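You operate a simulated robot arm through the tools that you are given. There is no shell and no other tool. Be economical: measure what you need, move in short steps, check, and stop when the job is done.

You run a simulated robot arm. Do the job below in one go: nothing can be reset, and whatever is moved stays where it is left.

## Task
Draw the medium red flight off the short shaft, rack it and run the stop back to 300 mm.
Fine: the flight goes into its empty bay; stop locked.

Only the result counts: the job must be done as asked and must still hold three seconds after the hand-in. Knocking over, shifting, dropping, spilling or breaking anything else fails it.

## Robot
A 6-joint arm with a two-finger parallel gripper, fixed in place. Base frame: the origin is at the foot of the arm, x ahead of it, y to its left, z up; the work surface is at about z = 764. Lengths are in mm, angles in degrees, forces in N, time in s.
With the tool pointing down near the work surface it reaches from about 320 to 700 mm from the base axis. Its first joint turns from -166.0 to 166.0 degrees. Payload 4.1 kg.
The TCP is the grasp point between the finger pads, 23 mm short of the fingertips. In the tool frame z runs along the fingers and y along their closing line. Largest opening 94 mm; finger width 38, thickness 10; the body of the gripper, 54 by 96 mm, starts 39 mm behind the TCP.
Orientation is that of the tool frame in the base frame, as a unit quaternion [x, y, z, w]. With the fingers straight down and closing along the base's y, the tool's x points along the base's -x, its y along +y and its z along -z.

## Interface
- The arm moves only by the tool step_arm. Its argument "deltas" is a list that holds one entry, the list of rows, each a list of 7 numbers: the opening in per cent of the stroke, from 0 (shut) to 100 (fully open), then the shift along the tool's x, y, z in units of 50 mm (1.0 is 50 mm), then the turn, a rotation vector about the tool's x, y, z in units of 5 degrees (1.0 is 5 degrees). In form: [[[grip, x, y, z, ax, ay, az], ...]]. A call has 1 to 8 rows; each row shifts and turns the commanded pose from where the row before left it, along the tool's axes as they then stand. A call with a number of a shift or a turn outside -1 to 1 is refused whole. Each row takes 0.2 s and may step no farther than 50 mm and 8.6 degrees from the row before; otherwise, or with a gripper value out of range, the whole call is refused. A pose out of reach is approached as far as the arm can. The call stops where the force on the tool passes 50 N (or 10 N more than at its start, if that is more) or the arm is blocked; 0.2 s more then pass. Each finger travels about 45 mm/s and halts on what it meets, pressing with about 37 N; the grip force reading is that of the motor and also rises with nothing between the fingers. The clock runs only during rows and for 0.2 s after the last one: add rows that do not move to give the fingers time. The reply holds the time, the measured pose of the TCP, the force on the tool along the base axes, the opening and the grip force, in the units named above and with some noise.
- Cameras (640 x 400 px; columns grow to the right, rows downward): "scene" is fixed at [220.8, 497.4, 1513.5]; the picture's right is [-0.84, -0.54, 0.00], its down [-0.42, 0.65, -0.63] and it looks along [0.34, -0.53, -0.78] (base axes); focal length 285 px, centre (320, 200). "wrist" rides on the gripper at [-39, 0, -44] in the tool frame; the picture's right is [0.00, -1.00, 0.00], its down [0.97, 0.00, -0.24] and it looks along [0.24, 0.00, 0.97] (tool axes); focal length 218 px, centre (320, 200). There is no depth. A picture from a camera that has moved, and an enlarged one, comes with that camera's place and axes in the base frame and with its lens.
- snapshot(camera): a new picture of that camera. No time passes.
- move_column(by): slides the trunk up (or, below 0, down) by that many mm; the arm rides with it, the base frame stays. It gives what a move gives, with no picture.
- inspect(camera, box): a new picture of the part [left, top, right, bottom] of that camera's present view, enlarged. No time passes.
- job_done(): hands the job in; it is judged then, once.

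Work in short steps. Places have to be worked out from the pictures, the camera data and where the tool is seen: move nearer, look again, correct. Check each grasp and each placing, and mend what went wrong. You have 120 turns and 64 pictures in all, those below and enlarged ones among them. Open the gripper and draw the arm clear of the work before you hand the job in, unless the task says otherwise; then end with one line.

The tools are called after "Call:" by a JSON object that holds its "api" and its "payload". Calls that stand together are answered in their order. step_arm: Moves the arm, as the interface text tells. Its arguments: {"type":"object","properties":{"deltas":{"type":"array","items":{"type":"array","items":{"type":"array","items":{"type":"number"}}}}},"required":["deltas"]} The other tools are called the same way: move_column (by) slides the trunk up or down; snapshot (camera) takes a picture; inspect (camera, box) takes an enlarged picture of a part of a camera's view; job_done () hands the job in.

At the start:

```text
time: 0.0
ee_pos: [451.0, -68.7, 1169.5]
orientation: [0.0, 1.0, 0.0, 0.001]
contact_force: [0.1, 0.9, 0.4]
grip_width: 94.2
grasp_force: 0.1
trunk travel left (down, up): [-425.0, 165.0]
```

scene: 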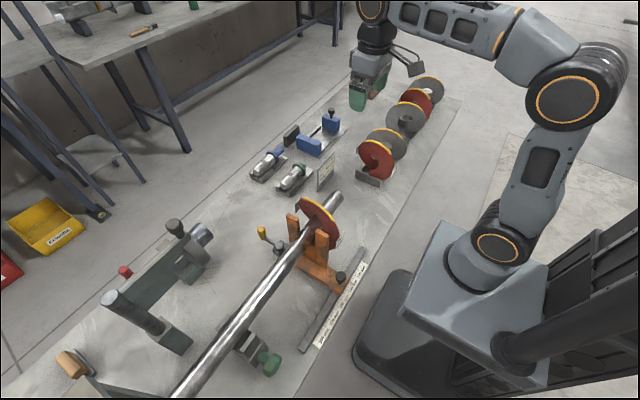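
wrist: 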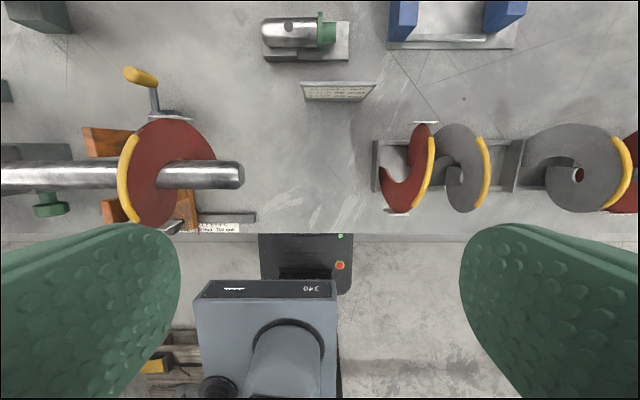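

The first pictures show a long shaft with a red flight and a stop on a scale, and a rack with several flights. I enlarge the key regions to read signs and the scale.

Call:
{"api": "inspect", "payload": {"camera": "scene", "box": [220, 170, 400, 360]}}

Call:
{"api": "inspect", "payload": {"camera": "scene", "box": [320, 60, 460, 200]}}

Call:
{"api": "inspect", "payload": {"camera": "wrist", "box": [60, 50, 300, 250]}}

Call:
{"api": "inspect", "payload": {"camera": "wrist", "box": [360, 60, 640, 250]}}

```text
2.11 times, centred on (310, 265) of scene
camera zoom: at [220.8, 497.4, 1513.5], right [-0.84, -0.54, 0.0], down [-0.42, 0.65, -0.63], along [0.34, -0.53, -0.78], focal length 599 px, centre (341, 63)
```

zoom: 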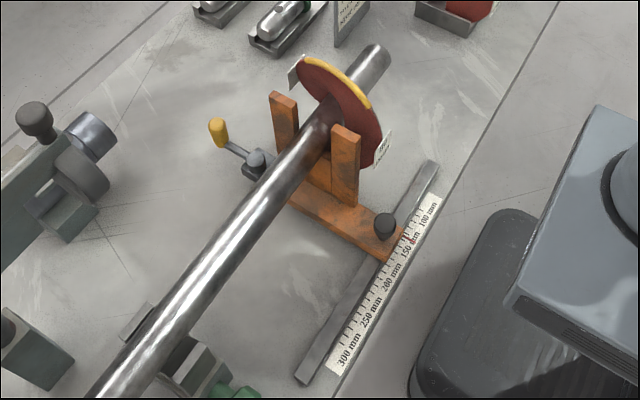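

```text
2.86 times, centred on (390, 130) of scene
camera zoom: at [220.8, 497.4, 1513.5], right [-0.84, -0.54, 0.0], down [-0.42, 0.65, -0.63], along [0.34, -0.53, -0.78], focal length 813 px, centre (120, 400)
```

zoom: 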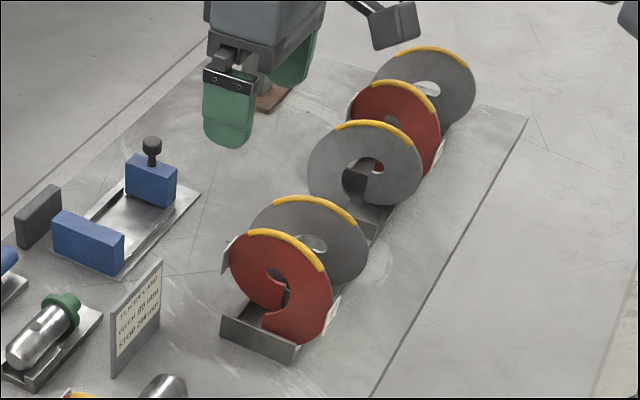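

```text
2.00 times, centred on (180, 150) of wrist
camera zoom: at [490.3, -69.0, 1212.3], right [0.0, -1.0, 0.0], down [-0.97, 0.0, 0.24], along [-0.24, 0.0, -0.97], focal length 436 px, centre (600, 300)
```

zoom: 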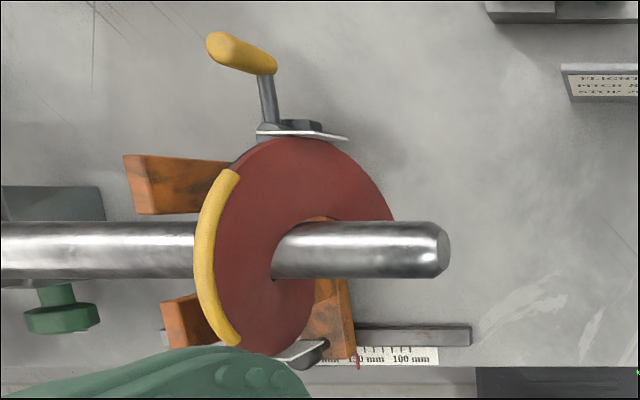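

```text
2.11 times, centred on (500, 155) of wrist
camera zoom: at [490.3, -69.0, 1212.3], right [0.0, -1.0, 0.0], down [-0.97, 0.0, 0.24], along [-0.24, 0.0, -0.97], focal length 460 px, centre (-59, 295)
```

zoom: 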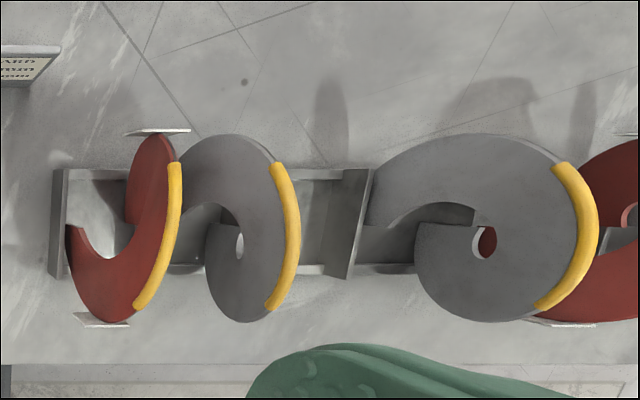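

I look at the card and the left side of the work, where there may be a second shaft.

Call:
{"api": "inspect", "payload": {"camera": "scene", "box": [310, 145, 350, 195]}}

Call:
{"api": "inspect", "payload": {"camera": "scene", "box": [40, 200, 300, 400]}}

Call:
{"api": "inspect", "payload": {"camera": "wrist", "box": [295, 75, 385, 110]}}

```text
8.00 times, centred on (330, 170) of scene
camera zoom: at [220.8, 497.4, 1513.5], right [-0.84, -0.54, 0.0], down [-0.42, 0.65, -0.63], along [0.34, -0.53, -0.78], focal length 2277 px, centre (240, 440)
```

zoom: 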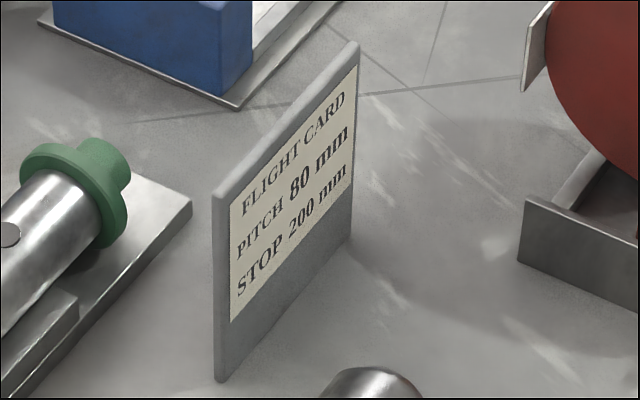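

```text
2.00 times, centred on (170, 300) of scene
camera zoom: at [220.8, 497.4, 1513.5], right [-0.84, -0.54, 0.0], down [-0.42, 0.65, -0.63], along [0.34, -0.53, -0.78], focal length 569 px, centre (620, 0)
```

zoom: 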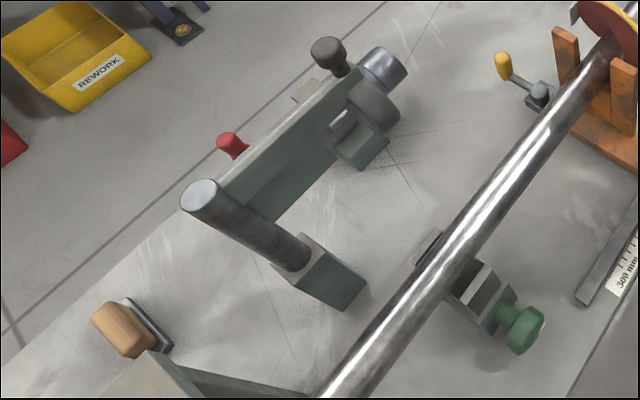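

```text
7.11 times, centred on (340, 92) of wrist
camera zoom: at [490.3, -69.0, 1212.3], right [0.0, -1.0, 0.0], down [-0.97, 0.0, 0.24], along [-0.24, 0.0, -0.97], focal length 1552 px, centre (178, 964)
```

zoom: 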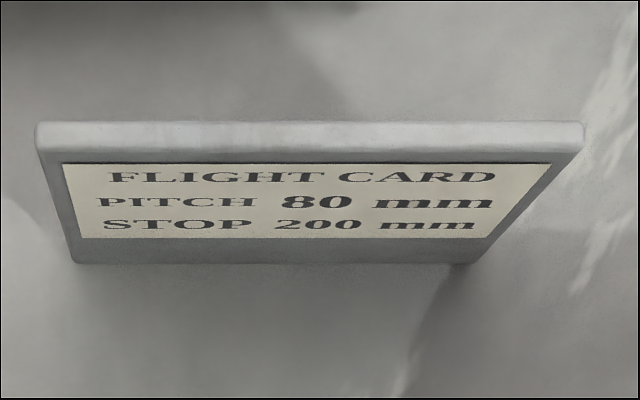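

The flight card says 200 but the job says 300, which I follow. I judge the shaft end to be near (452, 45, 901). I move along -y to look at the rack from above.

Call:
{"api": "step_arm", "payload": {"deltas": [[[100, 0, -0.9, 0, 0, 0, 0], [100, 0, -0.9, 0, 0, 0, 0], [100, 0, -0.9, 0, 0, 0, 0], [100, 0, -0.9, 0, 0, 0, 0]]]}}

Call:
{"api": "snapshot", "payload": {"camera": "wrist"}}

Call:
{"api": "inspect", "payload": {"camera": "scene", "box": [340, 60, 460, 200]}}

```text
time: 1.0
ee_pos: [450.2, -252.7, 1168.1]
orientation: [0.0, 1.0, 0.0, 0.001]
contact_force: [0.1, 0.4, 0.1]
grip_width: 94.3
grasp_force: 0.0
trunk travel left (down, up): [-425.0, 165.0]
```

```text
54 pictures are left
camera wrist: at [490.6, -252.3, 1211.7], right [0.0, -1.0, 0.0], down [-0.97, 0.0, 0.24], along [-0.24, 0.0, -0.97], focal length 218 px, centre (320, 200)
```

wrist: 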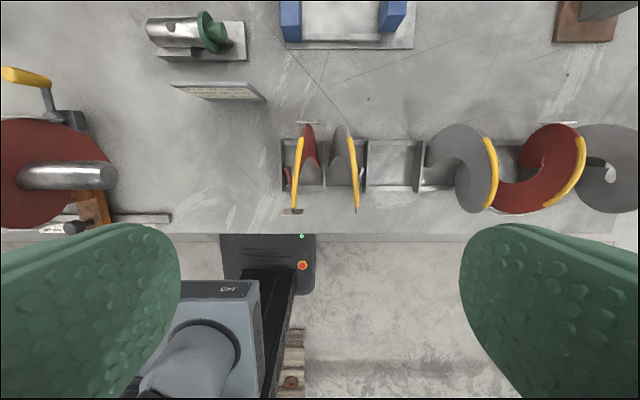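

```text
2.86 times, centred on (400, 130) of scene
camera zoom: at [220.8, 497.4, 1513.5], right [-0.84, -0.54, 0.0], down [-0.42, 0.65, -0.63], along [0.34, -0.53, -0.78], focal length 813 px, centre (91, 400)
```

zoom: 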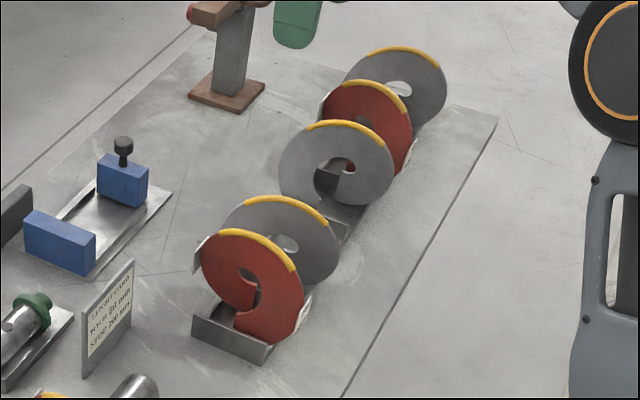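

Call:
{"api": "inspect", "payload": {"camera": "wrist", "box": [270, 100, 450, 230]}}

Call:
{"api": "inspect", "payload": {"camera": "wrist", "box": [0, 50, 200, 250]}}

```text
3.08 times, centred on (360, 165) of wrist
camera zoom: at [490.6, -252.3, 1211.7], right [0.0, -1.0, 0.0], down [-0.97, 0.0, 0.24], along [-0.24, 0.0, -0.97], focal length 672 px, centre (197, 308)
```

zoom: 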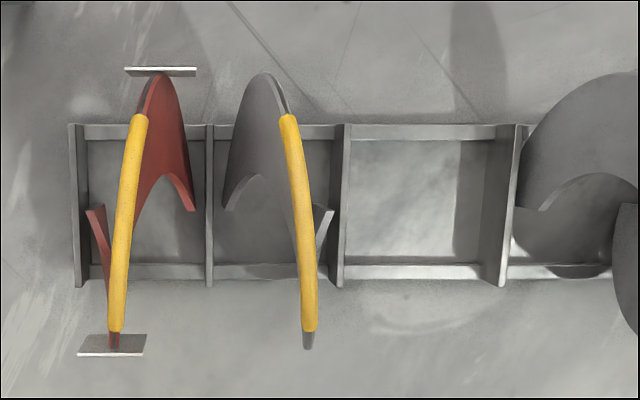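

```text
2.00 times, centred on (100, 150) of wrist
camera zoom: at [490.6, -252.3, 1211.7], right [0.0, -1.0, 0.0], down [-0.97, 0.0, 0.24], along [-0.24, 0.0, -0.97], focal length 436 px, centre (760, 300)
```

zoom: 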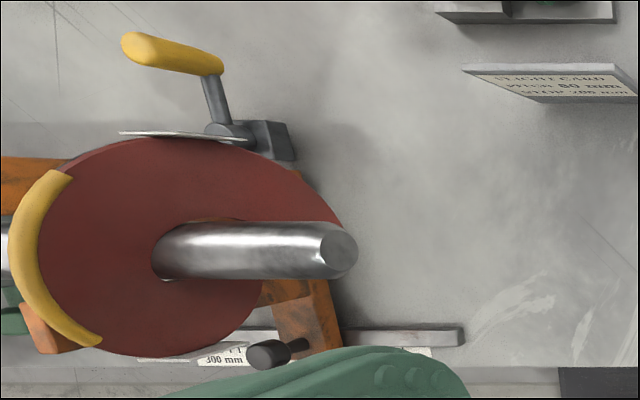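

The empty bay is the third one from this end, wider than the first two. Now I look at the mounted flight and stop from straight above.

Call:
{"api": "step_arm", "payload": {"deltas": [[[100, 0, 1, 0, 0, 0, 0], [100, 0, 1, 0, 0, 0, 0], [100, 0, 1, 0, 0, 0, 0], [100, 0, 1, 0, 0, 0, 0], [100, 0, 1, 0, 0, 0, 0], [100, 0, 1, 0, 0, 0, 0], [100, 0, 1, 0, 0, 0, 0], [100, 0, 0, 0, 0, 0, 0]]]}}

Call:
{"api": "snapshot", "payload": {"camera": "wrist"}}

Call:
{"api": "inspect", "payload": {"camera": "wrist", "box": [230, 80, 420, 240]}}

```text
time: 2.8
ee_pos: [447.6, 103.7, 1171.5]
orientation: [0.001, 1.0, 0.0, -0.001]
contact_force: [-0.3, 0.4, -0.2]
grip_width: 94.0
grasp_force: 0.0
trunk travel left (down, up): [-425.0, 165.0]
```

```text
50 pictures are left
camera wrist: at [487.5, 104.0, 1213.7], right [0.0, -1.0, 0.0], down [-0.97, 0.0, 0.24], along [-0.24, 0.0, -0.97], focal length 218 px, centre (320, 200)
```

wrist: 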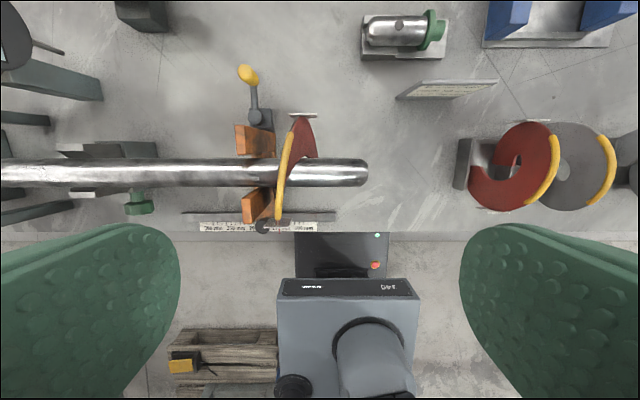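

```text
2.50 times, centred on (325, 160) of wrist
camera zoom: at [487.5, 104.0, 1213.7], right [0.0, -1.0, 0.0], down [-0.97, 0.0, 0.24], along [-0.24, 0.0, -0.97], focal length 546 px, centre (308, 300)
```

zoom: 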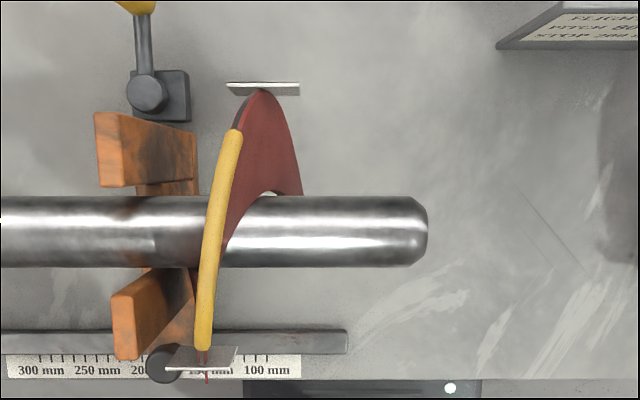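

I zoom the scene camera tightly on the stop, its knob and the lever.

Call:
{"api": "inspect", "payload": {"camera": "scene", "box": [245, 190, 355, 300]}}

Call:
{"api": "inspect", "payload": {"camera": "scene", "box": [300, 240, 380, 310]}}

```text
3.64 times, centred on (300, 245) of scene
camera zoom: at [220.8, 497.4, 1513.5], right [-0.84, -0.54, 0.0], down [-0.42, 0.65, -0.63], along [0.34, -0.53, -0.78], focal length 1035 px, centre (393, 36)
```

zoom: 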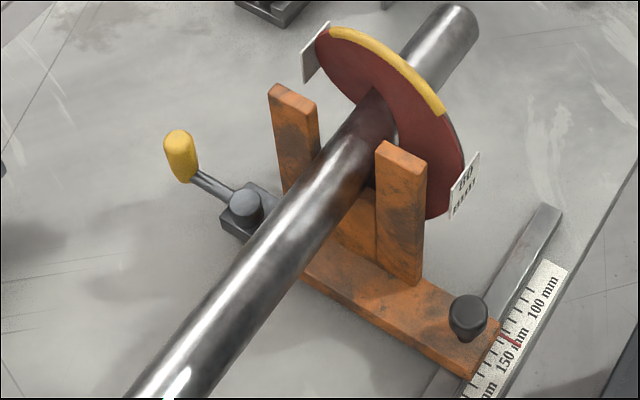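

```text
5.71 times, centred on (340, 275) of scene
camera zoom: at [220.8, 497.4, 1513.5], right [-0.84, -0.54, 0.0], down [-0.42, 0.65, -0.63], along [0.34, -0.53, -0.78], focal length 1626 px, centre (206, -229)
```

zoom: 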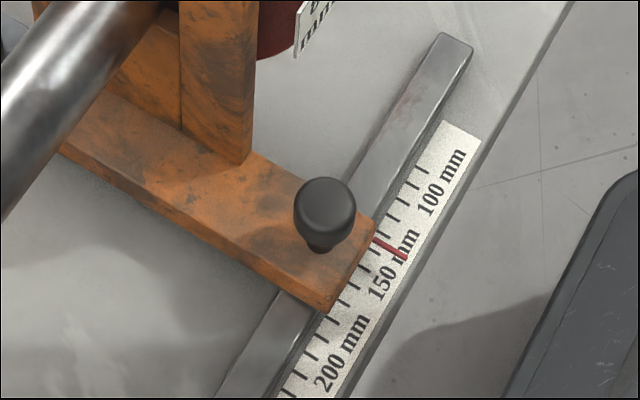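

The flight's tag reads 80 mm. I judge the flight axis near x≈452, y≈145, rim top z≈972, and its helix tilt about 9°. I go above it, turn 9° about the vertical and look again.

Call:
{"api": "step_arm", "payload": {"deltas": [[[60, -0.1, 0.82, 0.3, 0, 0, 0], [60, 0, 0, 0.7, 0, 0, 0], [60, 0, 0, 0.5, 0, 0, 0.9], [60, 0, 0, 0, 0, 0, 0.9], [60, 0, 0, 0, 0, 0, 0]]]}}

Call:
{"api": "snapshot", "payload": {"camera": "wrist"}}

Call:
{"api": "inspect", "payload": {"camera": "scene", "box": [250, 150, 390, 260]}}

```text
time: 4.0
ee_pos: [455.4, 143.0, 1093.7]
orientation: [0.079, 0.997, 0.0, 0.0]
contact_force: [-1.0, 0.2, -0.3]
grip_width: 56.3
grasp_force: 0.2
trunk travel left (down, up): [-425.0, 165.0]
```

```text
46 pictures are left
camera wrist: at [494.5, 135.1, 1137.6], right [-0.16, -0.99, 0.0], down [-0.96, 0.15, 0.24], along [-0.24, 0.04, -0.97], focal length 218 px, centre (320, 200)
```

wrist: 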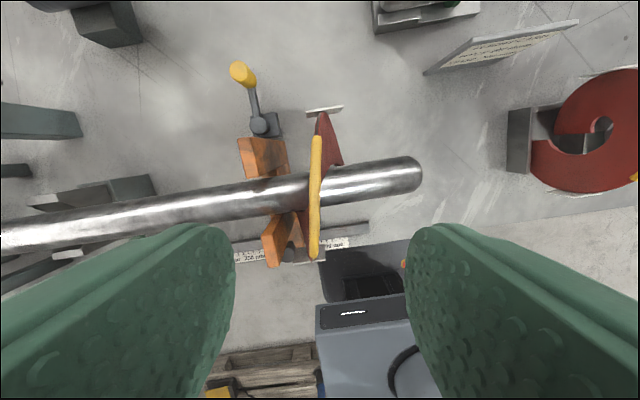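

```text
3.64 times, centred on (320, 205) of scene
camera zoom: at [220.8, 497.4, 1513.5], right [-0.84, -0.54, 0.0], down [-0.42, 0.65, -0.63], along [0.34, -0.53, -0.78], focal length 1035 px, centre (320, 182)
```

zoom: 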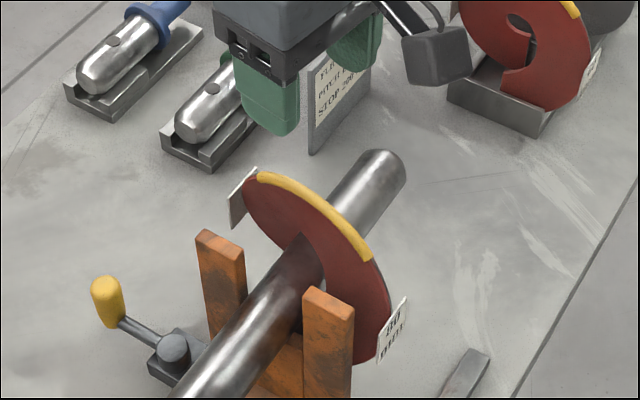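

The band is aligned with the fingers, about 4 mm to the tool's +y. I correct and go down to z≈964, still open.

Call:
{"api": "step_arm", "payload": {"deltas": [[[60, 0.08, 0.08, 0.5, 0, 0, 0], [60, 0, 0, 0.7, 0, 0, 0], [60, 0, 0, 0.6, 0, 0, 0], [60, 0, 0, 0.5, 0, 0, 0], [60, 0, 0, 0.3, 0, 0, 0], [60, 0, 0, 0, 0, 0, 0]]]}}

Call:
{"api": "snapshot", "payload": {"camera": "wrist"}}

Call:
{"api": "inspect", "payload": {"camera": "scene", "box": [250, 150, 390, 260]}}

```text
time: 5.4
ee_pos: [449.8, 146.6, 964.2]
orientation: [0.078, 0.997, 0.0, 0.0]
contact_force: [-0.6, 0.7, -0.1]
grip_width: 56.2
grasp_force: 0.0
trunk travel left (down, up): [-425.0, 165.0]
```

```text
44 pictures are left
camera wrist: at [489.1, 140.2, 1007.1], right [-0.16, -0.99, 0.0], down [-0.96, 0.15, 0.24], along [-0.24, 0.04, -0.97], focal length 218 px, centre (320, 200)
```

wrist: 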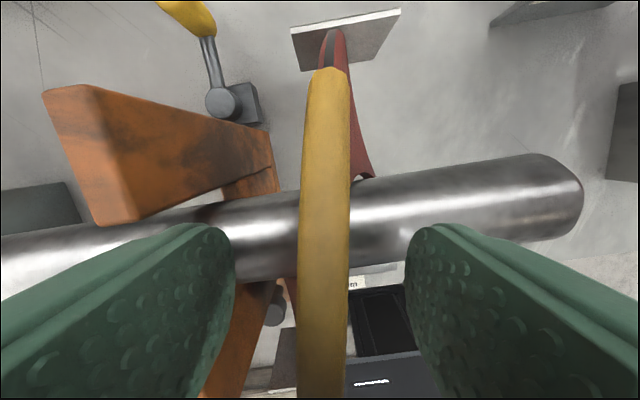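

```text
3.64 times, centred on (320, 205) of scene
camera zoom: at [220.8, 497.4, 1513.5], right [-0.84, -0.54, 0.0], down [-0.42, 0.65, -0.63], along [0.34, -0.53, -0.78], focal length 1035 px, centre (320, 182)
```

zoom: 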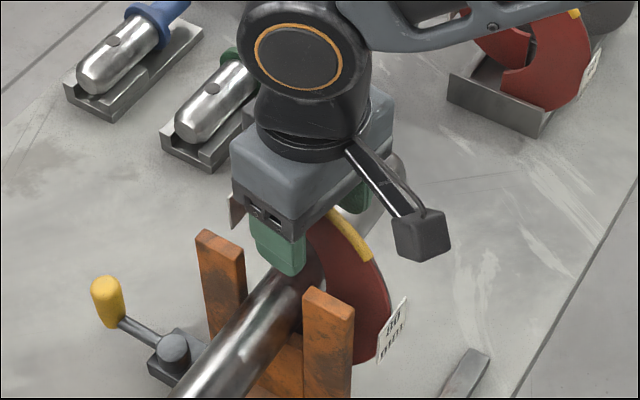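

The band sits centred between the pads. I close the gripper.

Call:
{"api": "step_arm", "payload": {"deltas": [[[0, 0, 0, 0, 0, 0, 0], [0, 0, 0, 0, 0, 0, 0], [0, 0, 0, 0, 0, 0, 0], [0, 0, 0, 0, 0, 0, 0]]]}}

Call:
{"api": "snapshot", "payload": {"camera": "wrist"}}

```text
time: 6.4
ee_pos: [449.2, 145.7, 964.7]
orientation: [0.078, 0.997, 0.001, 0.0]
contact_force: [-0.3, -0.2, 0.0]
grip_width: 11.2
grasp_force: 36.1
trunk travel left (down, up): [-425.0, 165.0]
```

```text
42 pictures are left
camera wrist: at [489.0, 140.1, 1007.5], right [-0.16, -0.99, 0.0], down [-0.96, 0.15, 0.24], along [-0.24, 0.04, -0.97], focal length 218 px, centre (320, 200)
```

wrist: 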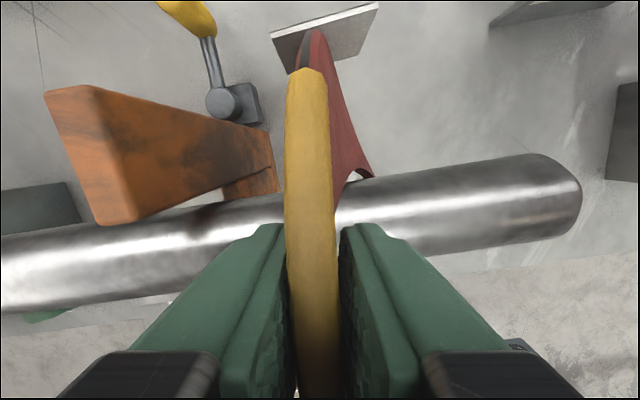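

Grip holds at 11 mm. I lift 2 mm and draw 30 mm along base -y, watching the force.

Call:
{"api": "step_arm", "payload": {"deltas": [[[0, 0, 0, -0.04, 0, 0, 0], [0, -0.031, -0.198, 0, 0, 0, 0], [0, -0.031, -0.198, 0, 0, 0, 0], [0, -0.031, -0.198, 0, 0, 0, 0]]]}}

Call:
{"api": "snapshot", "payload": {"camera": "wrist"}}

```text
time: 7.4
ee_pos: [450.9, 117.4, 964.1]
orientation: [0.079, 0.997, -0.001, 0.0]
contact_force: [0.4, 0.3, 0.8]
grip_width: 11.2
grasp_force: 37.1
trunk travel left (down, up): [-425.0, 165.0]
```

```text
41 pictures are left
camera wrist: at [491.9, 111.0, 1007.5], right [-0.16, -0.99, 0.0], down [-0.96, 0.15, 0.24], along [-0.24, 0.04, -0.97], focal length 218 px, centre (320, 200)
```

wrist: 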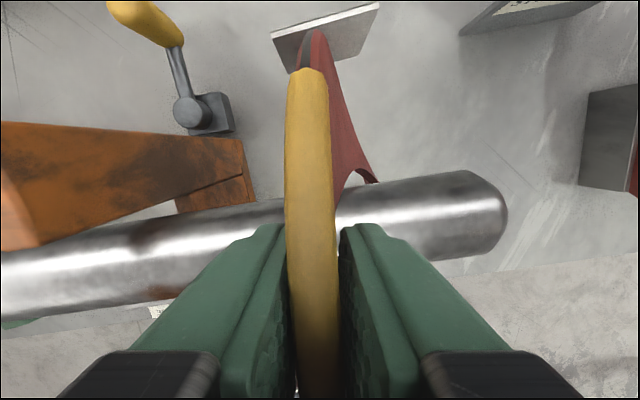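

It slides freely. I go on drawing, 120 mm more.

Call:
{"api": "step_arm", "payload": {"deltas": [[[0, -0.062, -0.395, 0, 0, 0, 0], [0, -0.062, -0.395, 0, 0, 0, 0], [0, -0.062, -0.395, 0, 0, 0, 0], [0, -0.062, -0.395, 0, 0, 0, 0], [0, -0.062, -0.395, 0, 0, 0, 0], [0, -0.062, -0.395, 0, 0, 0, 0]]]}}

Call:
{"api": "snapshot", "payload": {"camera": "wrist"}}

Call:
{"api": "inspect", "payload": {"camera": "scene", "box": [270, 110, 430, 250]}}

```text
time: 8.8
ee_pos: [451.9, -3.8, 964.2]
orientation: [0.079, 0.997, 0.0, 0.0]
contact_force: [-1.2, 0.5, 0.4]
grip_width: 11.3
grasp_force: 37.7
trunk travel left (down, up): [-425.0, 165.0]
```

```text
40 pictures are left
camera wrist: at [491.1, -10.1, 1007.6], right [-0.16, -0.99, 0.0], down [-0.96, 0.15, 0.24], along [-0.24, 0.04, -0.97], focal length 218 px, centre (320, 200)
```

wrist: 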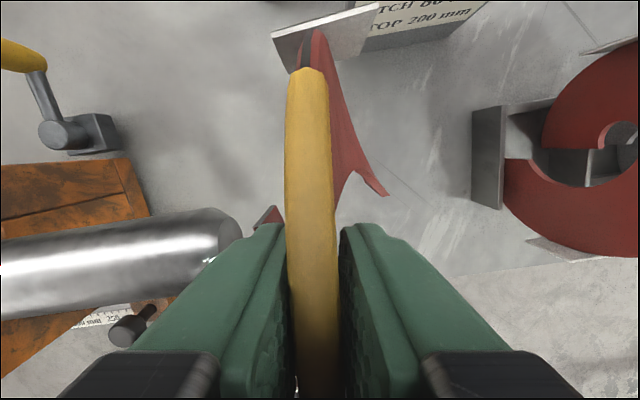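

```text
2.86 times, centred on (350, 180) of scene
camera zoom: at [220.8, 497.4, 1513.5], right [-0.84, -0.54, 0.0], down [-0.42, 0.65, -0.63], along [0.34, -0.53, -0.78], focal length 813 px, centre (234, 257)
```

zoom: 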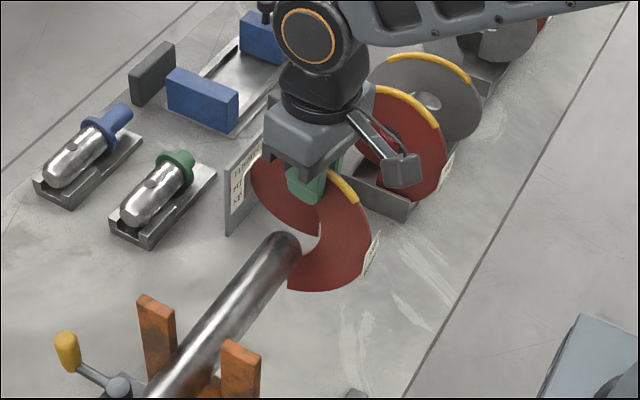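

The flight is nearly clear of the shaft end. I draw 30 mm more and then raise it well above the rack.

Call:
{"api": "step_arm", "payload": {"deltas": [[[0, -0.062, -0.395, 0, 0, 0, 0], [0, -0.031, -0.198, 0, 0, 0, 0], [0, 0, 0, -0.2, 0, 0, 0], [0, 0, 0, -0.6, 0, 0, 0], [0, 0, 0, -0.8, 0, 0, 0], [0, 0, 0, -0.8, 0, 0, 0], [0, 0, 0, -0.8, 0, 0, 0], [0, 0, 0, -0.4, 0, 0, 0]]]}}

Call:
{"api": "snapshot", "payload": {"camera": "scene"}}

```text
time: 10.6
ee_pos: [453.0, -34.2, 1144.2]
orientation: [0.079, 0.997, 0.0, -0.001]
contact_force: [-0.2, 0.5, -7.3]
grip_width: 11.1
grasp_force: 36.5
trunk travel left (down, up): [-425.0, 165.0]
```

```text
38 pictures are left
```

scene: 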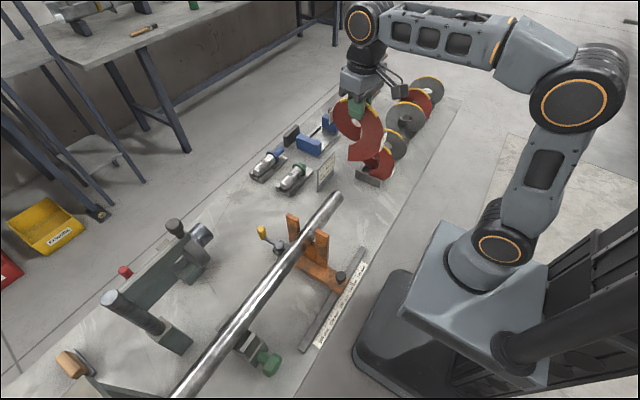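

Flight held (about 7 N). I put the empty bay's centre near (452, -390). I carry the flight there at height.

Call:
{"api": "step_arm", "payload": {"deltas": [[[0, -0.14, -0.889, 0, 0, 0, 0], [0, -0.14, -0.889, 0, 0, 0, 0], [0, -0.14, -0.889, 0, 0, 0, 0], [0, -0.14, -0.889, 0, 0, 0, 0], [0, -0.14, -0.889, 0, 0, 0, 0], [0, -0.14, -0.889, 0, 0, 0, 0], [0, -0.14, -0.889, 0, 0, 0, 0], [0, -0.125, -0.79, 0, 0, 0, 0]]]}}

Call:
{"api": "snapshot", "payload": {"camera": "wrist"}}

Call:
{"api": "inspect", "payload": {"camera": "scene", "box": [340, 30, 480, 190]}}

```text
time: 12.4
ee_pos: [452.5, -387.6, 1150.4]
orientation: [0.079, 0.997, 0.002, -0.001]
contact_force: [-0.1, 0.5, -7.1]
grip_width: 11.0
grasp_force: 37.6
trunk travel left (down, up): [-425.0, 165.0]
```

```text
37 pictures are left
camera wrist: at [492.3, -395.3, 1194.3], right [-0.16, -0.99, 0.0], down [-0.96, 0.15, 0.24], along [-0.24, 0.04, -0.97], focal length 218 px, centre (320, 200)
```

wrist: 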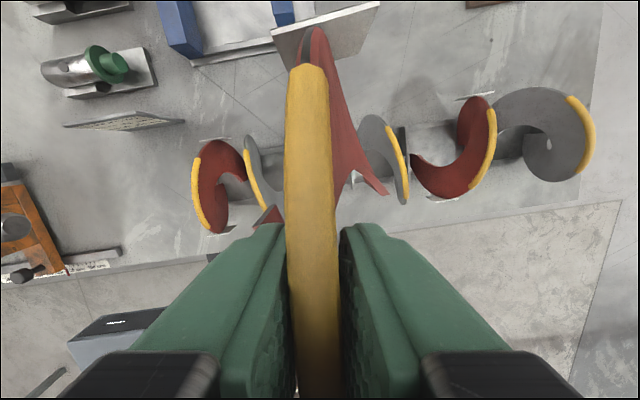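

```text
2.50 times, centred on (410, 110) of scene
camera zoom: at [220.8, 497.4, 1513.5], right [-0.84, -0.54, 0.0], down [-0.42, 0.65, -0.63], along [0.34, -0.53, -0.78], focal length 712 px, centre (95, 425)
```

zoom: 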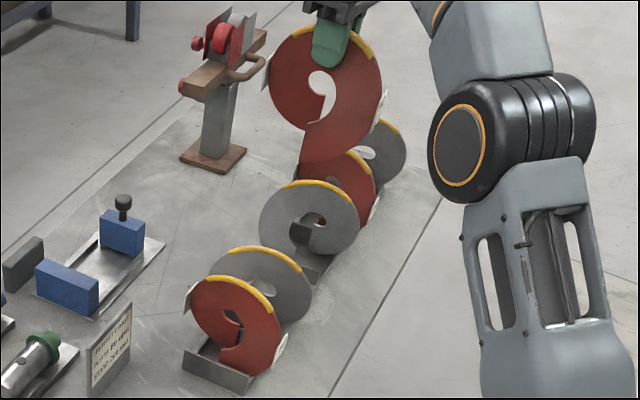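

Right over the bay, it hangs straight. I descend to where the flight's lower ends are just above the dividers and look.

Call:
{"api": "step_arm", "payload": {"deltas": [[[0, 0, 0, 0.8, 0, 0, 0], [0, 0, 0, 0.8, 0, 0, 0], [0, 0, 0, 0.8, 0, 0, 0], [0, 0, 0, 0.5, 0, 0, 0], [0, 0, 0, 0, 0, 0, 0]]]}}

Call:
{"api": "snapshot", "payload": {"camera": "wrist"}}

Call:
{"api": "inspect", "payload": {"camera": "scene", "box": [360, 60, 460, 180]}}

```text
time: 13.6
ee_pos: [451.4, -388.7, 1003.1]
orientation: [0.079, 0.997, -0.001, 0.0]
contact_force: [0.2, -0.3, -6.7]
grip_width: 11.5
grasp_force: 36.5
trunk travel left (down, up): [-425.0, 165.0]
```

```text
35 pictures are left
camera wrist: at [492.3, -394.7, 1045.3], right [-0.16, -0.99, 0.0], down [-0.96, 0.15, 0.24], along [-0.24, 0.04, -0.97], focal length 218 px, centre (320, 200)
```

wrist: 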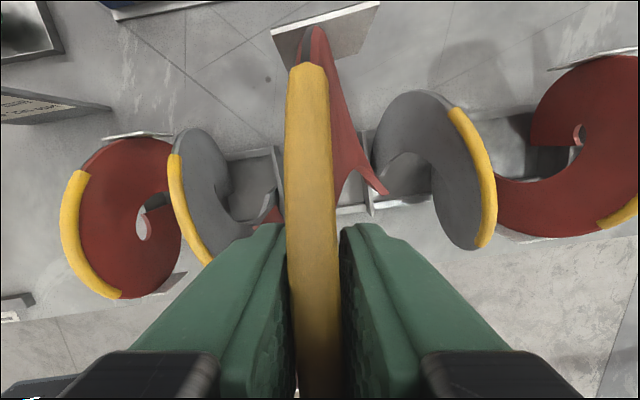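

```text
3.33 times, centred on (410, 120) of scene
camera zoom: at [220.8, 497.4, 1513.5], right [-0.84, -0.54, 0.0], down [-0.42, 0.65, -0.63], along [0.34, -0.53, -0.78], focal length 949 px, centre (20, 467)
```

zoom: 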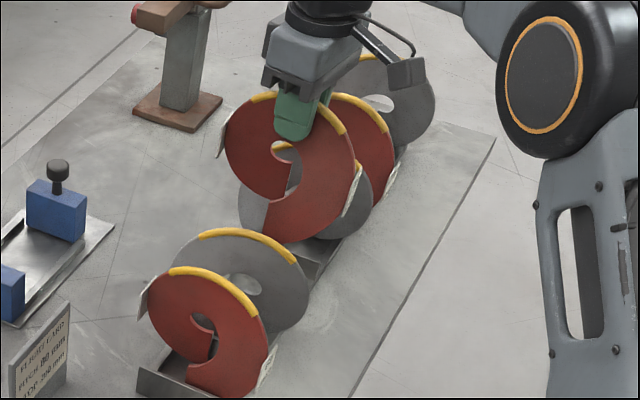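

Call:
{"api": "inspect", "payload": {"camera": "wrist", "box": [220, 120, 420, 245]}}

```text
3.20 times, centred on (320, 182) of wrist
camera zoom: at [492.3, -394.7, 1045.3], right [-0.16, -0.99, 0.0], down [-0.96, 0.15, 0.24], along [-0.24, 0.04, -0.97], focal length 698 px, centre (320, 256)
```

zoom: 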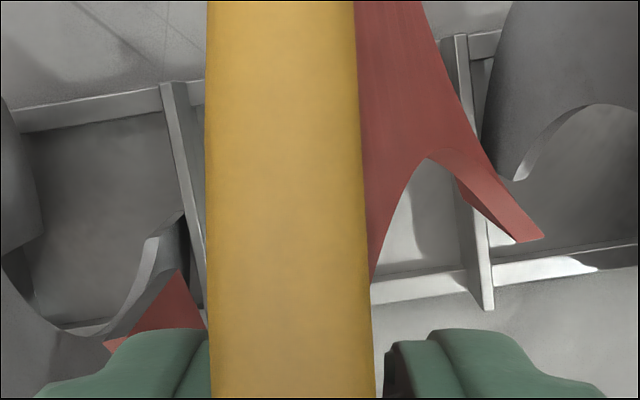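

From this view the bay's centre is about y=-393, and the flight's lower ends are at roughly ±43 of the TCP. I shift 5 mm in -y and go down 40 mm to check again.

Call:
{"api": "step_arm", "payload": {"deltas": [[[0, -0.016, -0.099, 0, 0, 0, 0], [0, 0, 0, 0.4, 0, 0, 0], [0, 0, 0, 0.4, 0, 0, 0], [0, 0, 0, 0, 0, 0, 0]]]}}

Call:
{"api": "inspect", "payload": {"camera": "wrist", "box": [200, 110, 440, 260]}}

Call:
{"api": "inspect", "payload": {"camera": "scene", "box": [370, 90, 430, 160]}}

```text
time: 14.6
ee_pos: [453.0, -394.8, 960.4]
orientation: [0.08, 0.997, 0.001, -0.001]
contact_force: [-0.3, -0.1, -6.0]
grip_width: 11.0
grasp_force: 36.6
trunk travel left (down, up): [-425.0, 165.0]
```

```text
2.67 times, centred on (320, 185) of wrist
camera zoom: at [492.5, -401.4, 1002.5], right [-0.16, -0.99, 0.0], down [-0.96, 0.15, 0.24], along [-0.24, 0.04, -0.97], focal length 582 px, centre (320, 240)
```

zoom: 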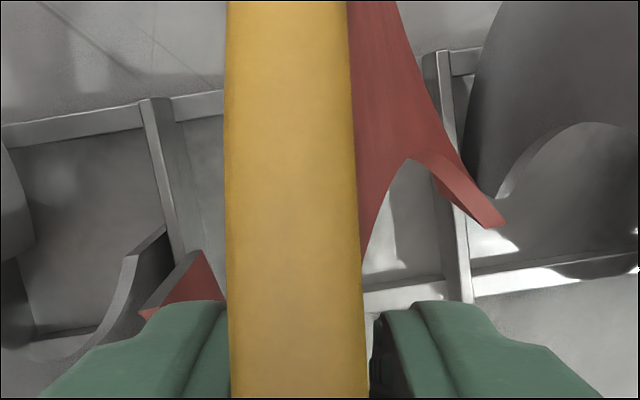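

```text
5.71 times, centred on (400, 125) of scene
camera zoom: at [220.8, 497.4, 1513.5], right [-0.84, -0.54, 0.0], down [-0.42, 0.65, -0.63], along [0.34, -0.53, -0.78], focal length 1626 px, centre (-137, 629)
```

zoom: 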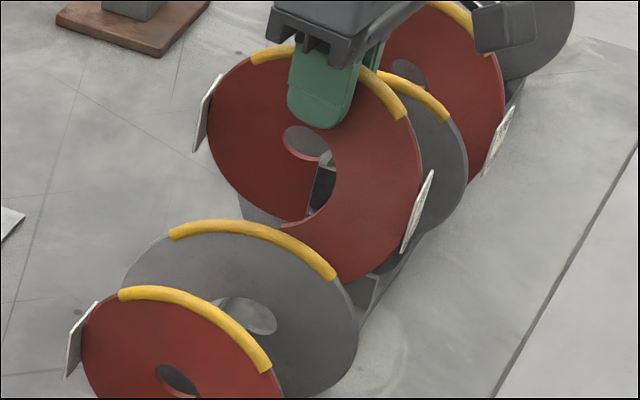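

Bay centre recomputed at y≈-392.5, flight centre at about -395. I shift 2.4 mm in +y and lower to z≈938.

Call:
{"api": "step_arm", "payload": {"deltas": [[[0, 0.007, 0.047, 0, 0, 0, 0], [0, 0, 0, 0.2, 0, 0, 0], [0, 0, 0, 0.2, 0, 0, 0], [0, 0, 0, 0, 0, 0, 0]]]}}

Call:
{"api": "inspect", "payload": {"camera": "wrist", "box": [200, 110, 440, 260]}}

```text
time: 15.6
ee_pos: [451.1, -390.7, 939.9]
orientation: [0.079, 0.997, 0.0, -0.001]
contact_force: [-0.4, 0.0, -7.4]
grip_width: 11.4
grasp_force: 36.8
trunk travel left (down, up): [-425.0, 165.0]
```

```text
2.67 times, centred on (320, 185) of wrist
camera zoom: at [490.4, -398.2, 983.2], right [-0.16, -0.99, 0.0], down [-0.96, 0.15, 0.24], along [-0.24, 0.04, -0.97], focal length 582 px, centre (320, 240)
```

zoom: 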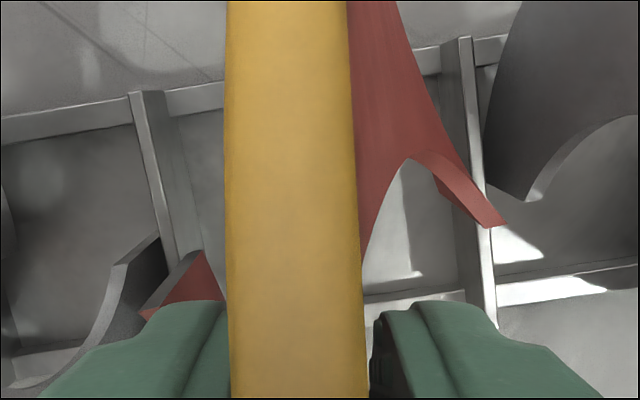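

Still centred, so I lower on in small steps until the weight is taken up.

Call:
{"api": "step_arm", "payload": {"deltas": [[[0, 0, 0, 0.14, 0, 0, 0], [0, 0, 0, 0.1, 0, 0, 0], [0, 0, 0, 0, 0, 0, 0]]]}}

```text
time: 16.4
ee_pos: [451.4, -391.1, 929.1]
orientation: [0.078, 0.997, -0.001, 0.0]
contact_force: [0.5, -0.6, -8.2]
grip_width: 11.4
grasp_force: 36.8
trunk travel left (down, up): [-425.0, 165.0]
```

Call:
{"api": "step_arm", "payload": {"deltas": [[[0, 0, 0, 0.06, 0, 0, 0], [0, 0, 0, 0.06, 0, 0, 0], [0, 0, 0, 0, 0, 0, 0]]]}}

Call:
{"api": "inspect", "payload": {"camera": "scene", "box": [360, 80, 440, 180]}}

```text
time: 17.2
ee_pos: [449.9, -391.5, 921.9]
orientation: [0.079, 0.997, 0.0, 0.001]
contact_force: [0.1, 0.0, -8.0]
grip_width: 11.2
grasp_force: 37.1
trunk travel left (down, up): [-425.0, 165.0]
```

```text
4.00 times, centred on (400, 130) of scene
camera zoom: at [220.8, 497.4, 1513.5], right [-0.84, -0.54, 0.0], down [-0.42, 0.65, -0.63], along [0.34, -0.53, -0.78], focal length 1138 px, centre (0, 480)
```

zoom: 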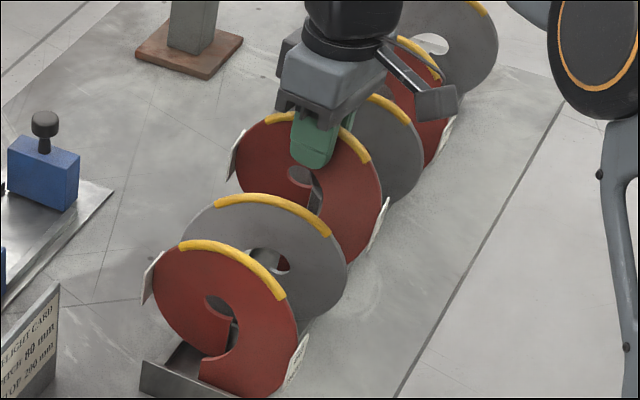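

No contact yet; I keep lowering by 3 mm steps.

Call:
{"api": "step_arm", "payload": {"deltas": [[[0, 0, 0, 0.06, 0, 0, 0], [0, 0, 0, 0, 0, 0, 0]]]}}

Call:
{"api": "step_arm", "payload": {"deltas": [[[0, 0, 0, 0.05, 0, 0, 0], [0, 0, 0, 0, 0, 0, 0]]]}}

```text
time: 17.8
ee_pos: [450.9, -392.7, 920.4]
orientation: [0.079, 0.997, 0.0, 0.0]
contact_force: [0.0, 0.0, -7.6]
grip_width: 11.2
grasp_force: 37.0
trunk travel left (down, up): [-425.0, 165.0]
```

```text
time: 18.4
ee_pos: [450.3, -391.6, 917.6]
orientation: [0.077, 0.997, 0.0, 0.001]
contact_force: [0.2, 0.0, -7.6]
grip_width: 10.9
grasp_force: 36.7
trunk travel left (down, up): [-425.0, 165.0]
```

Call:
{"api": "step_arm", "payload": {"deltas": [[[0, 0, 0, 0.05, 0, 0, 0], [0, 0, 0, 0, 0, 0, 0]]]}}

Call:
{"api": "step_arm", "payload": {"deltas": [[[0, 0, 0, 0.04, 0, 0, 0], [0, 0, 0, 0, 0, 0, 0]]]}}

Call:
{"api": "snapshot", "payload": {"camera": "wrist"}}

```text
time: 19.0
ee_pos: [451.2, -391.1, 915.5]
orientation: [0.079, 0.997, 0.0, 0.0]
contact_force: [-0.1, -0.8, -7.2]
grip_width: 11.0
grasp_force: 37.4
trunk travel left (down, up): [-425.0, 165.0]
```

```text
time: 19.6
ee_pos: [452.7, -391.5, 913.7]
orientation: [0.078, 0.997, 0.0, 0.0]
contact_force: [0.8, -0.3, -7.0]
grip_width: 11.2
grasp_force: 37.4
trunk travel left (down, up): [-425.0, 165.0]
```

```text
28 pictures are left
camera wrist: at [491.6, -398.3, 956.2], right [-0.16, -0.99, 0.0], down [-0.96, 0.15, 0.24], along [-0.24, 0.04, -0.97], focal length 218 px, centre (320, 200)
```

wrist: 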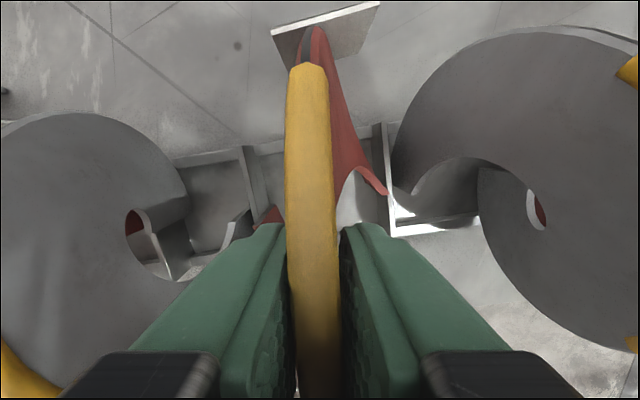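

Call:
{"api": "step_arm", "payload": {"deltas": [[[0, 0, 0, 0.05, 0, 0, 0], [0, 0, 0, 0, 0, 0, 0]]]}}

Call:
{"api": "step_arm", "payload": {"deltas": [[[0, 0, 0, 0.04, 0, 0, 0], [0, 0, 0, 0, 0, 0, 0]]]}}

Call:
{"api": "step_arm", "payload": {"deltas": [[[0, 0, 0, 0.04, 0, 0, 0], [0, 0, 0, 0, 0, 0, 0]]]}}

```text
time: 20.2
ee_pos: [451.5, -392.8, 910.1]
orientation: [0.079, 0.997, -0.001, 0.0]
contact_force: [-1.3, -0.8, -7.3]
grip_width: 10.9
grasp_force: 36.9
trunk travel left (down, up): [-425.0, 165.0]
```

```text
time: 20.8
ee_pos: [451.0, -392.6, 909.4]
orientation: [0.079, 0.997, 0.0, 0.0]
contact_force: [0.2, 0.4, -7.7]
grip_width: 11.1
grasp_force: 36.8
trunk travel left (down, up): [-425.0, 165.0]
```

```text
time: 21.4
ee_pos: [451.6, -391.4, 908.0]
orientation: [0.078, 0.997, 0.0, 0.0]
contact_force: [-0.2, 0.4, -7.1]
grip_width: 11.0
grasp_force: 36.8
trunk travel left (down, up): [-425.0, 165.0]
```

Call:
{"api": "step_arm", "payload": {"deltas": [[[0, 0, 0, 0.05, 0, 0, 0], [0, 0, 0, 0, 0, 0, 0]]]}}

Call:
{"api": "step_arm", "payload": {"deltas": [[[0, 0, 0, 0.05, 0, 0, 0], [0, 0, 0, 0, 0, 0, 0]]]}}

Call:
{"api": "inspect", "payload": {"camera": "scene", "box": [360, 70, 450, 190]}}

```text
time: 22.0
ee_pos: [451.3, -391.9, 904.9]
orientation: [0.079, 0.997, 0.001, 0.0]
contact_force: [-0.2, 0.6, -7.6]
grip_width: 11.4
grasp_force: 36.8
trunk travel left (down, up): [-425.0, 165.0]
```

```text
time: 22.6
ee_pos: [452.7, -391.3, 901.2]
orientation: [0.079, 0.997, 0.0, 0.0]
contact_force: [0.0, 0.8, -7.1]
grip_width: 10.9
grasp_force: 36.7
trunk travel left (down, up): [-425.0, 165.0]
```

```text
3.33 times, centred on (405, 130) of scene
camera zoom: at [220.8, 497.4, 1513.5], right [-0.84, -0.54, 0.0], down [-0.42, 0.65, -0.63], along [0.34, -0.53, -0.78], focal length 949 px, centre (37, 433)
```

zoom: 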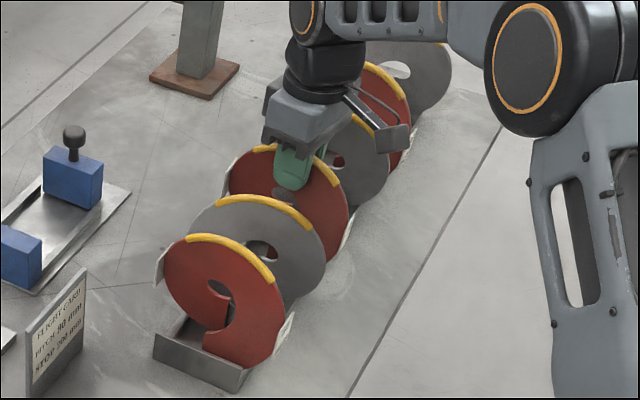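

The band now nearly lines up with its neighbours. I carry on in 2–3 mm steps.

Call:
{"api": "step_arm", "payload": {"deltas": [[[0, 0, 0, 0.05, 0, 0, 0], [0, 0, 0, 0, 0, 0, 0]]]}}

Call:
{"api": "step_arm", "payload": {"deltas": [[[0, 0, 0, 0.05, 0, 0, 0], [0, 0, 0, 0, 0, 0, 0]]]}}

Call:
{"api": "step_arm", "payload": {"deltas": [[[0, 0, 0, 0.04, 0, 0, 0], [0, 0, 0, 0, 0, 0, 0]]]}}

```text
time: 23.2
ee_pos: [451.1, -391.7, 899.1]
orientation: [0.08, 0.997, 0.0, 0.0]
contact_force: [0.0, 0.7, -6.8]
grip_width: 11.5
grasp_force: 36.7
trunk travel left (down, up): [-425.0, 165.0]
```

```text
time: 23.8
ee_pos: [451.0, -392.2, 896.9]
orientation: [0.079, 0.997, 0.0, 0.001]
contact_force: [-3.1, 2.7, -0.2]
grip_width: 10.7
grasp_force: 37.3
trunk travel left (down, up): [-425.0, 165.0]
```

```text
time: 24.4
ee_pos: [451.0, -391.2, 897.5]
orientation: [0.079, 0.997, -0.001, 0.001]
contact_force: [-8.8, 6.8, 14.8]
grip_width: 11.4
grasp_force: 36.9
trunk travel left (down, up): [-425.0, 165.0]
```

Contact at z≈897, with some sideways force (-x, +y). I back up 2 mm, ease 2 mm toward -x and look before releasing.

Call:
{"api": "step_arm", "payload": {"deltas": [[[0, 0, 0, -0.06, 0, 0, 0], [0, 0.04, 0, 0, 0, 0, 0], [0, 0, 0, 0, 0, 0, 0]]]}}

Call:
{"api": "inspect", "payload": {"camera": "wrist", "box": [200, 110, 440, 260]}}

```text
time: 25.2
ee_pos: [450.5, -392.0, 896.3]
orientation: [0.078, 0.997, 0.0, -0.001]
contact_force: [0.7, -0.3, -7.2]
grip_width: 11.2
grasp_force: 37.0
trunk travel left (down, up): [-425.0, 165.0]
```

```text
2.67 times, centred on (320, 185) of wrist
camera zoom: at [489.5, -398.1, 939.6], right [-0.16, -0.99, 0.0], down [-0.96, 0.15, 0.24], along [-0.24, 0.04, -0.97], focal length 582 px, centre (320, 240)
```

zoom: 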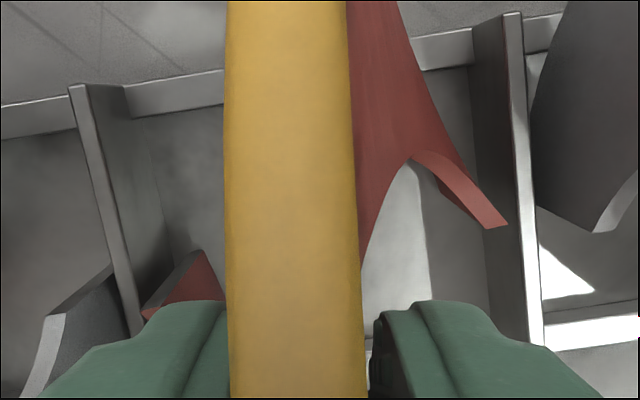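

The flight is well inside the bay. I lower gently again.

Call:
{"api": "step_arm", "payload": {"deltas": [[[0, 0, 0, 0.05, 0, 0, 0], [0, 0, 0, 0, 0, 0, 0]]]}}

Call:
{"api": "step_arm", "payload": {"deltas": [[[0, 0, 0, 0.02, 0, 0, 0], [0, 0, 0, 0, 0, 0, 0]]]}}

```text
time: 25.8
ee_pos: [449.1, -391.5, 897.2]
orientation: [0.08, 0.997, -0.001, 0.001]
contact_force: [-0.4, 0.9, 1.8]
grip_width: 11.1
grasp_force: 37.3
trunk travel left (down, up): [-425.0, 165.0]
```

```text
time: 26.4
ee_pos: [450.0, -391.3, 895.6]
orientation: [0.078, 0.997, -0.001, 0.001]
contact_force: [1.5, 0.0, 9.1]
grip_width: 11.0
grasp_force: 37.6
trunk travel left (down, up): [-425.0, 165.0]
```

Seated evenly now. I open the fingers to about 45 mm and check it stays.

Call:
{"api": "step_arm", "payload": {"deltas": [[[20, 0, 0, 0, 0, 0, 0], [30, 0, 0, 0, 0, 0, 0], [45, 0, 0, 0, 0, 0, 0], [45, 0, 0, 0, 0, 0, 0], [45, 0, 0, 0, 0, 0, 0]]]}}

Call:
{"api": "snapshot", "payload": {"camera": "wrist"}}

```text
time: 27.6
ee_pos: [449.8, -390.9, 895.4]
orientation: [0.079, 0.997, 0.0, 0.0]
contact_force: [0.1, -0.5, 0.9]
grip_width: 42.1
grasp_force: 0.1
trunk travel left (down, up): [-425.0, 165.0]
```

```text
25 pictures are left
camera wrist: at [488.7, -398.3, 938.4], right [-0.16, -0.99, 0.0], down [-0.96, 0.15, 0.24], along [-0.24, 0.04, -0.97], focal length 218 px, centre (320, 200)
```

wrist: 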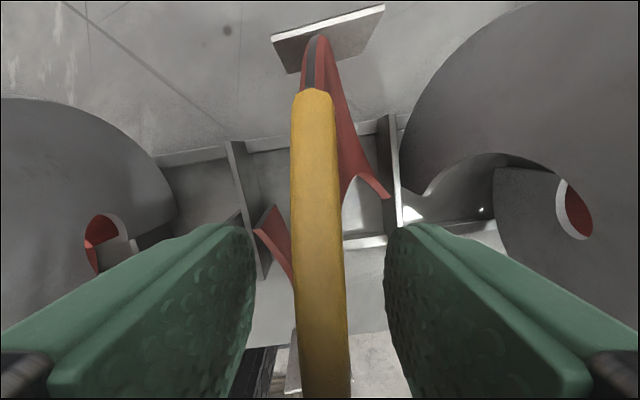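

It stands in the bay with the fingers clear. I raise straight up and check.

Call:
{"api": "step_arm", "payload": {"deltas": [[[45, 0, 0, -0.4, 0, 0, 0], [45, 0, 0, -0.8, 0, 0, 0], [45, 0, 0, -0.9, 0, 0, 0], [45, 0, 0, -0.9, 0, 0, -0.9], [45, 0, 0, -0.9, 0, 0, -0.9], [45, 0, 0, -0.9, 0, 0, 0]]]}}

Call:
{"api": "inspect", "payload": {"camera": "wrist", "box": [160, 90, 500, 240]}}

Call:
{"api": "inspect", "payload": {"camera": "scene", "box": [350, 60, 460, 190]}}

```text
time: 29.0
ee_pos: [450.9, -391.6, 1134.4]
orientation: [0.0, 1.0, -0.001, 0.0]
contact_force: [-0.5, -0.2, -1.3]
grip_width: 42.4
grasp_force: 0.1
trunk travel left (down, up): [-425.0, 165.0]
```

```text
1.88 times, centred on (330, 165) of wrist
camera zoom: at [490.8, -391.4, 1177.6], right [0.0, -1.0, 0.0], down [-0.97, 0.0, 0.24], along [-0.24, 0.0, -0.97], focal length 411 px, centre (301, 266)
```

zoom: 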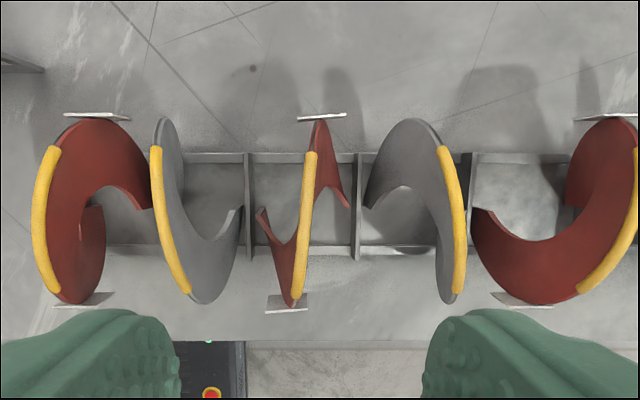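

```text
3.08 times, centred on (405, 125) of scene
camera zoom: at [220.8, 497.4, 1513.5], right [-0.84, -0.54, 0.0], down [-0.42, 0.65, -0.63], along [0.34, -0.53, -0.78], focal length 876 px, centre (58, 431)
```

zoom: 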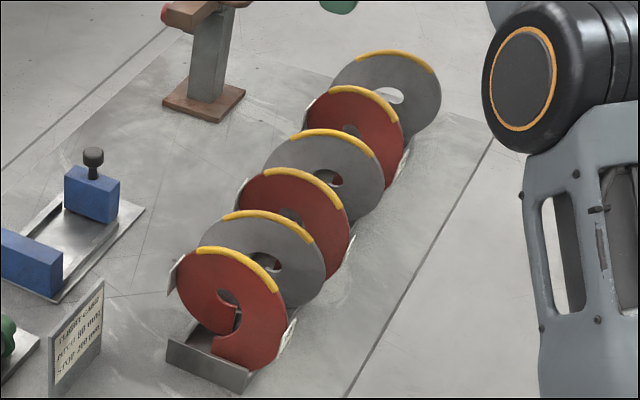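

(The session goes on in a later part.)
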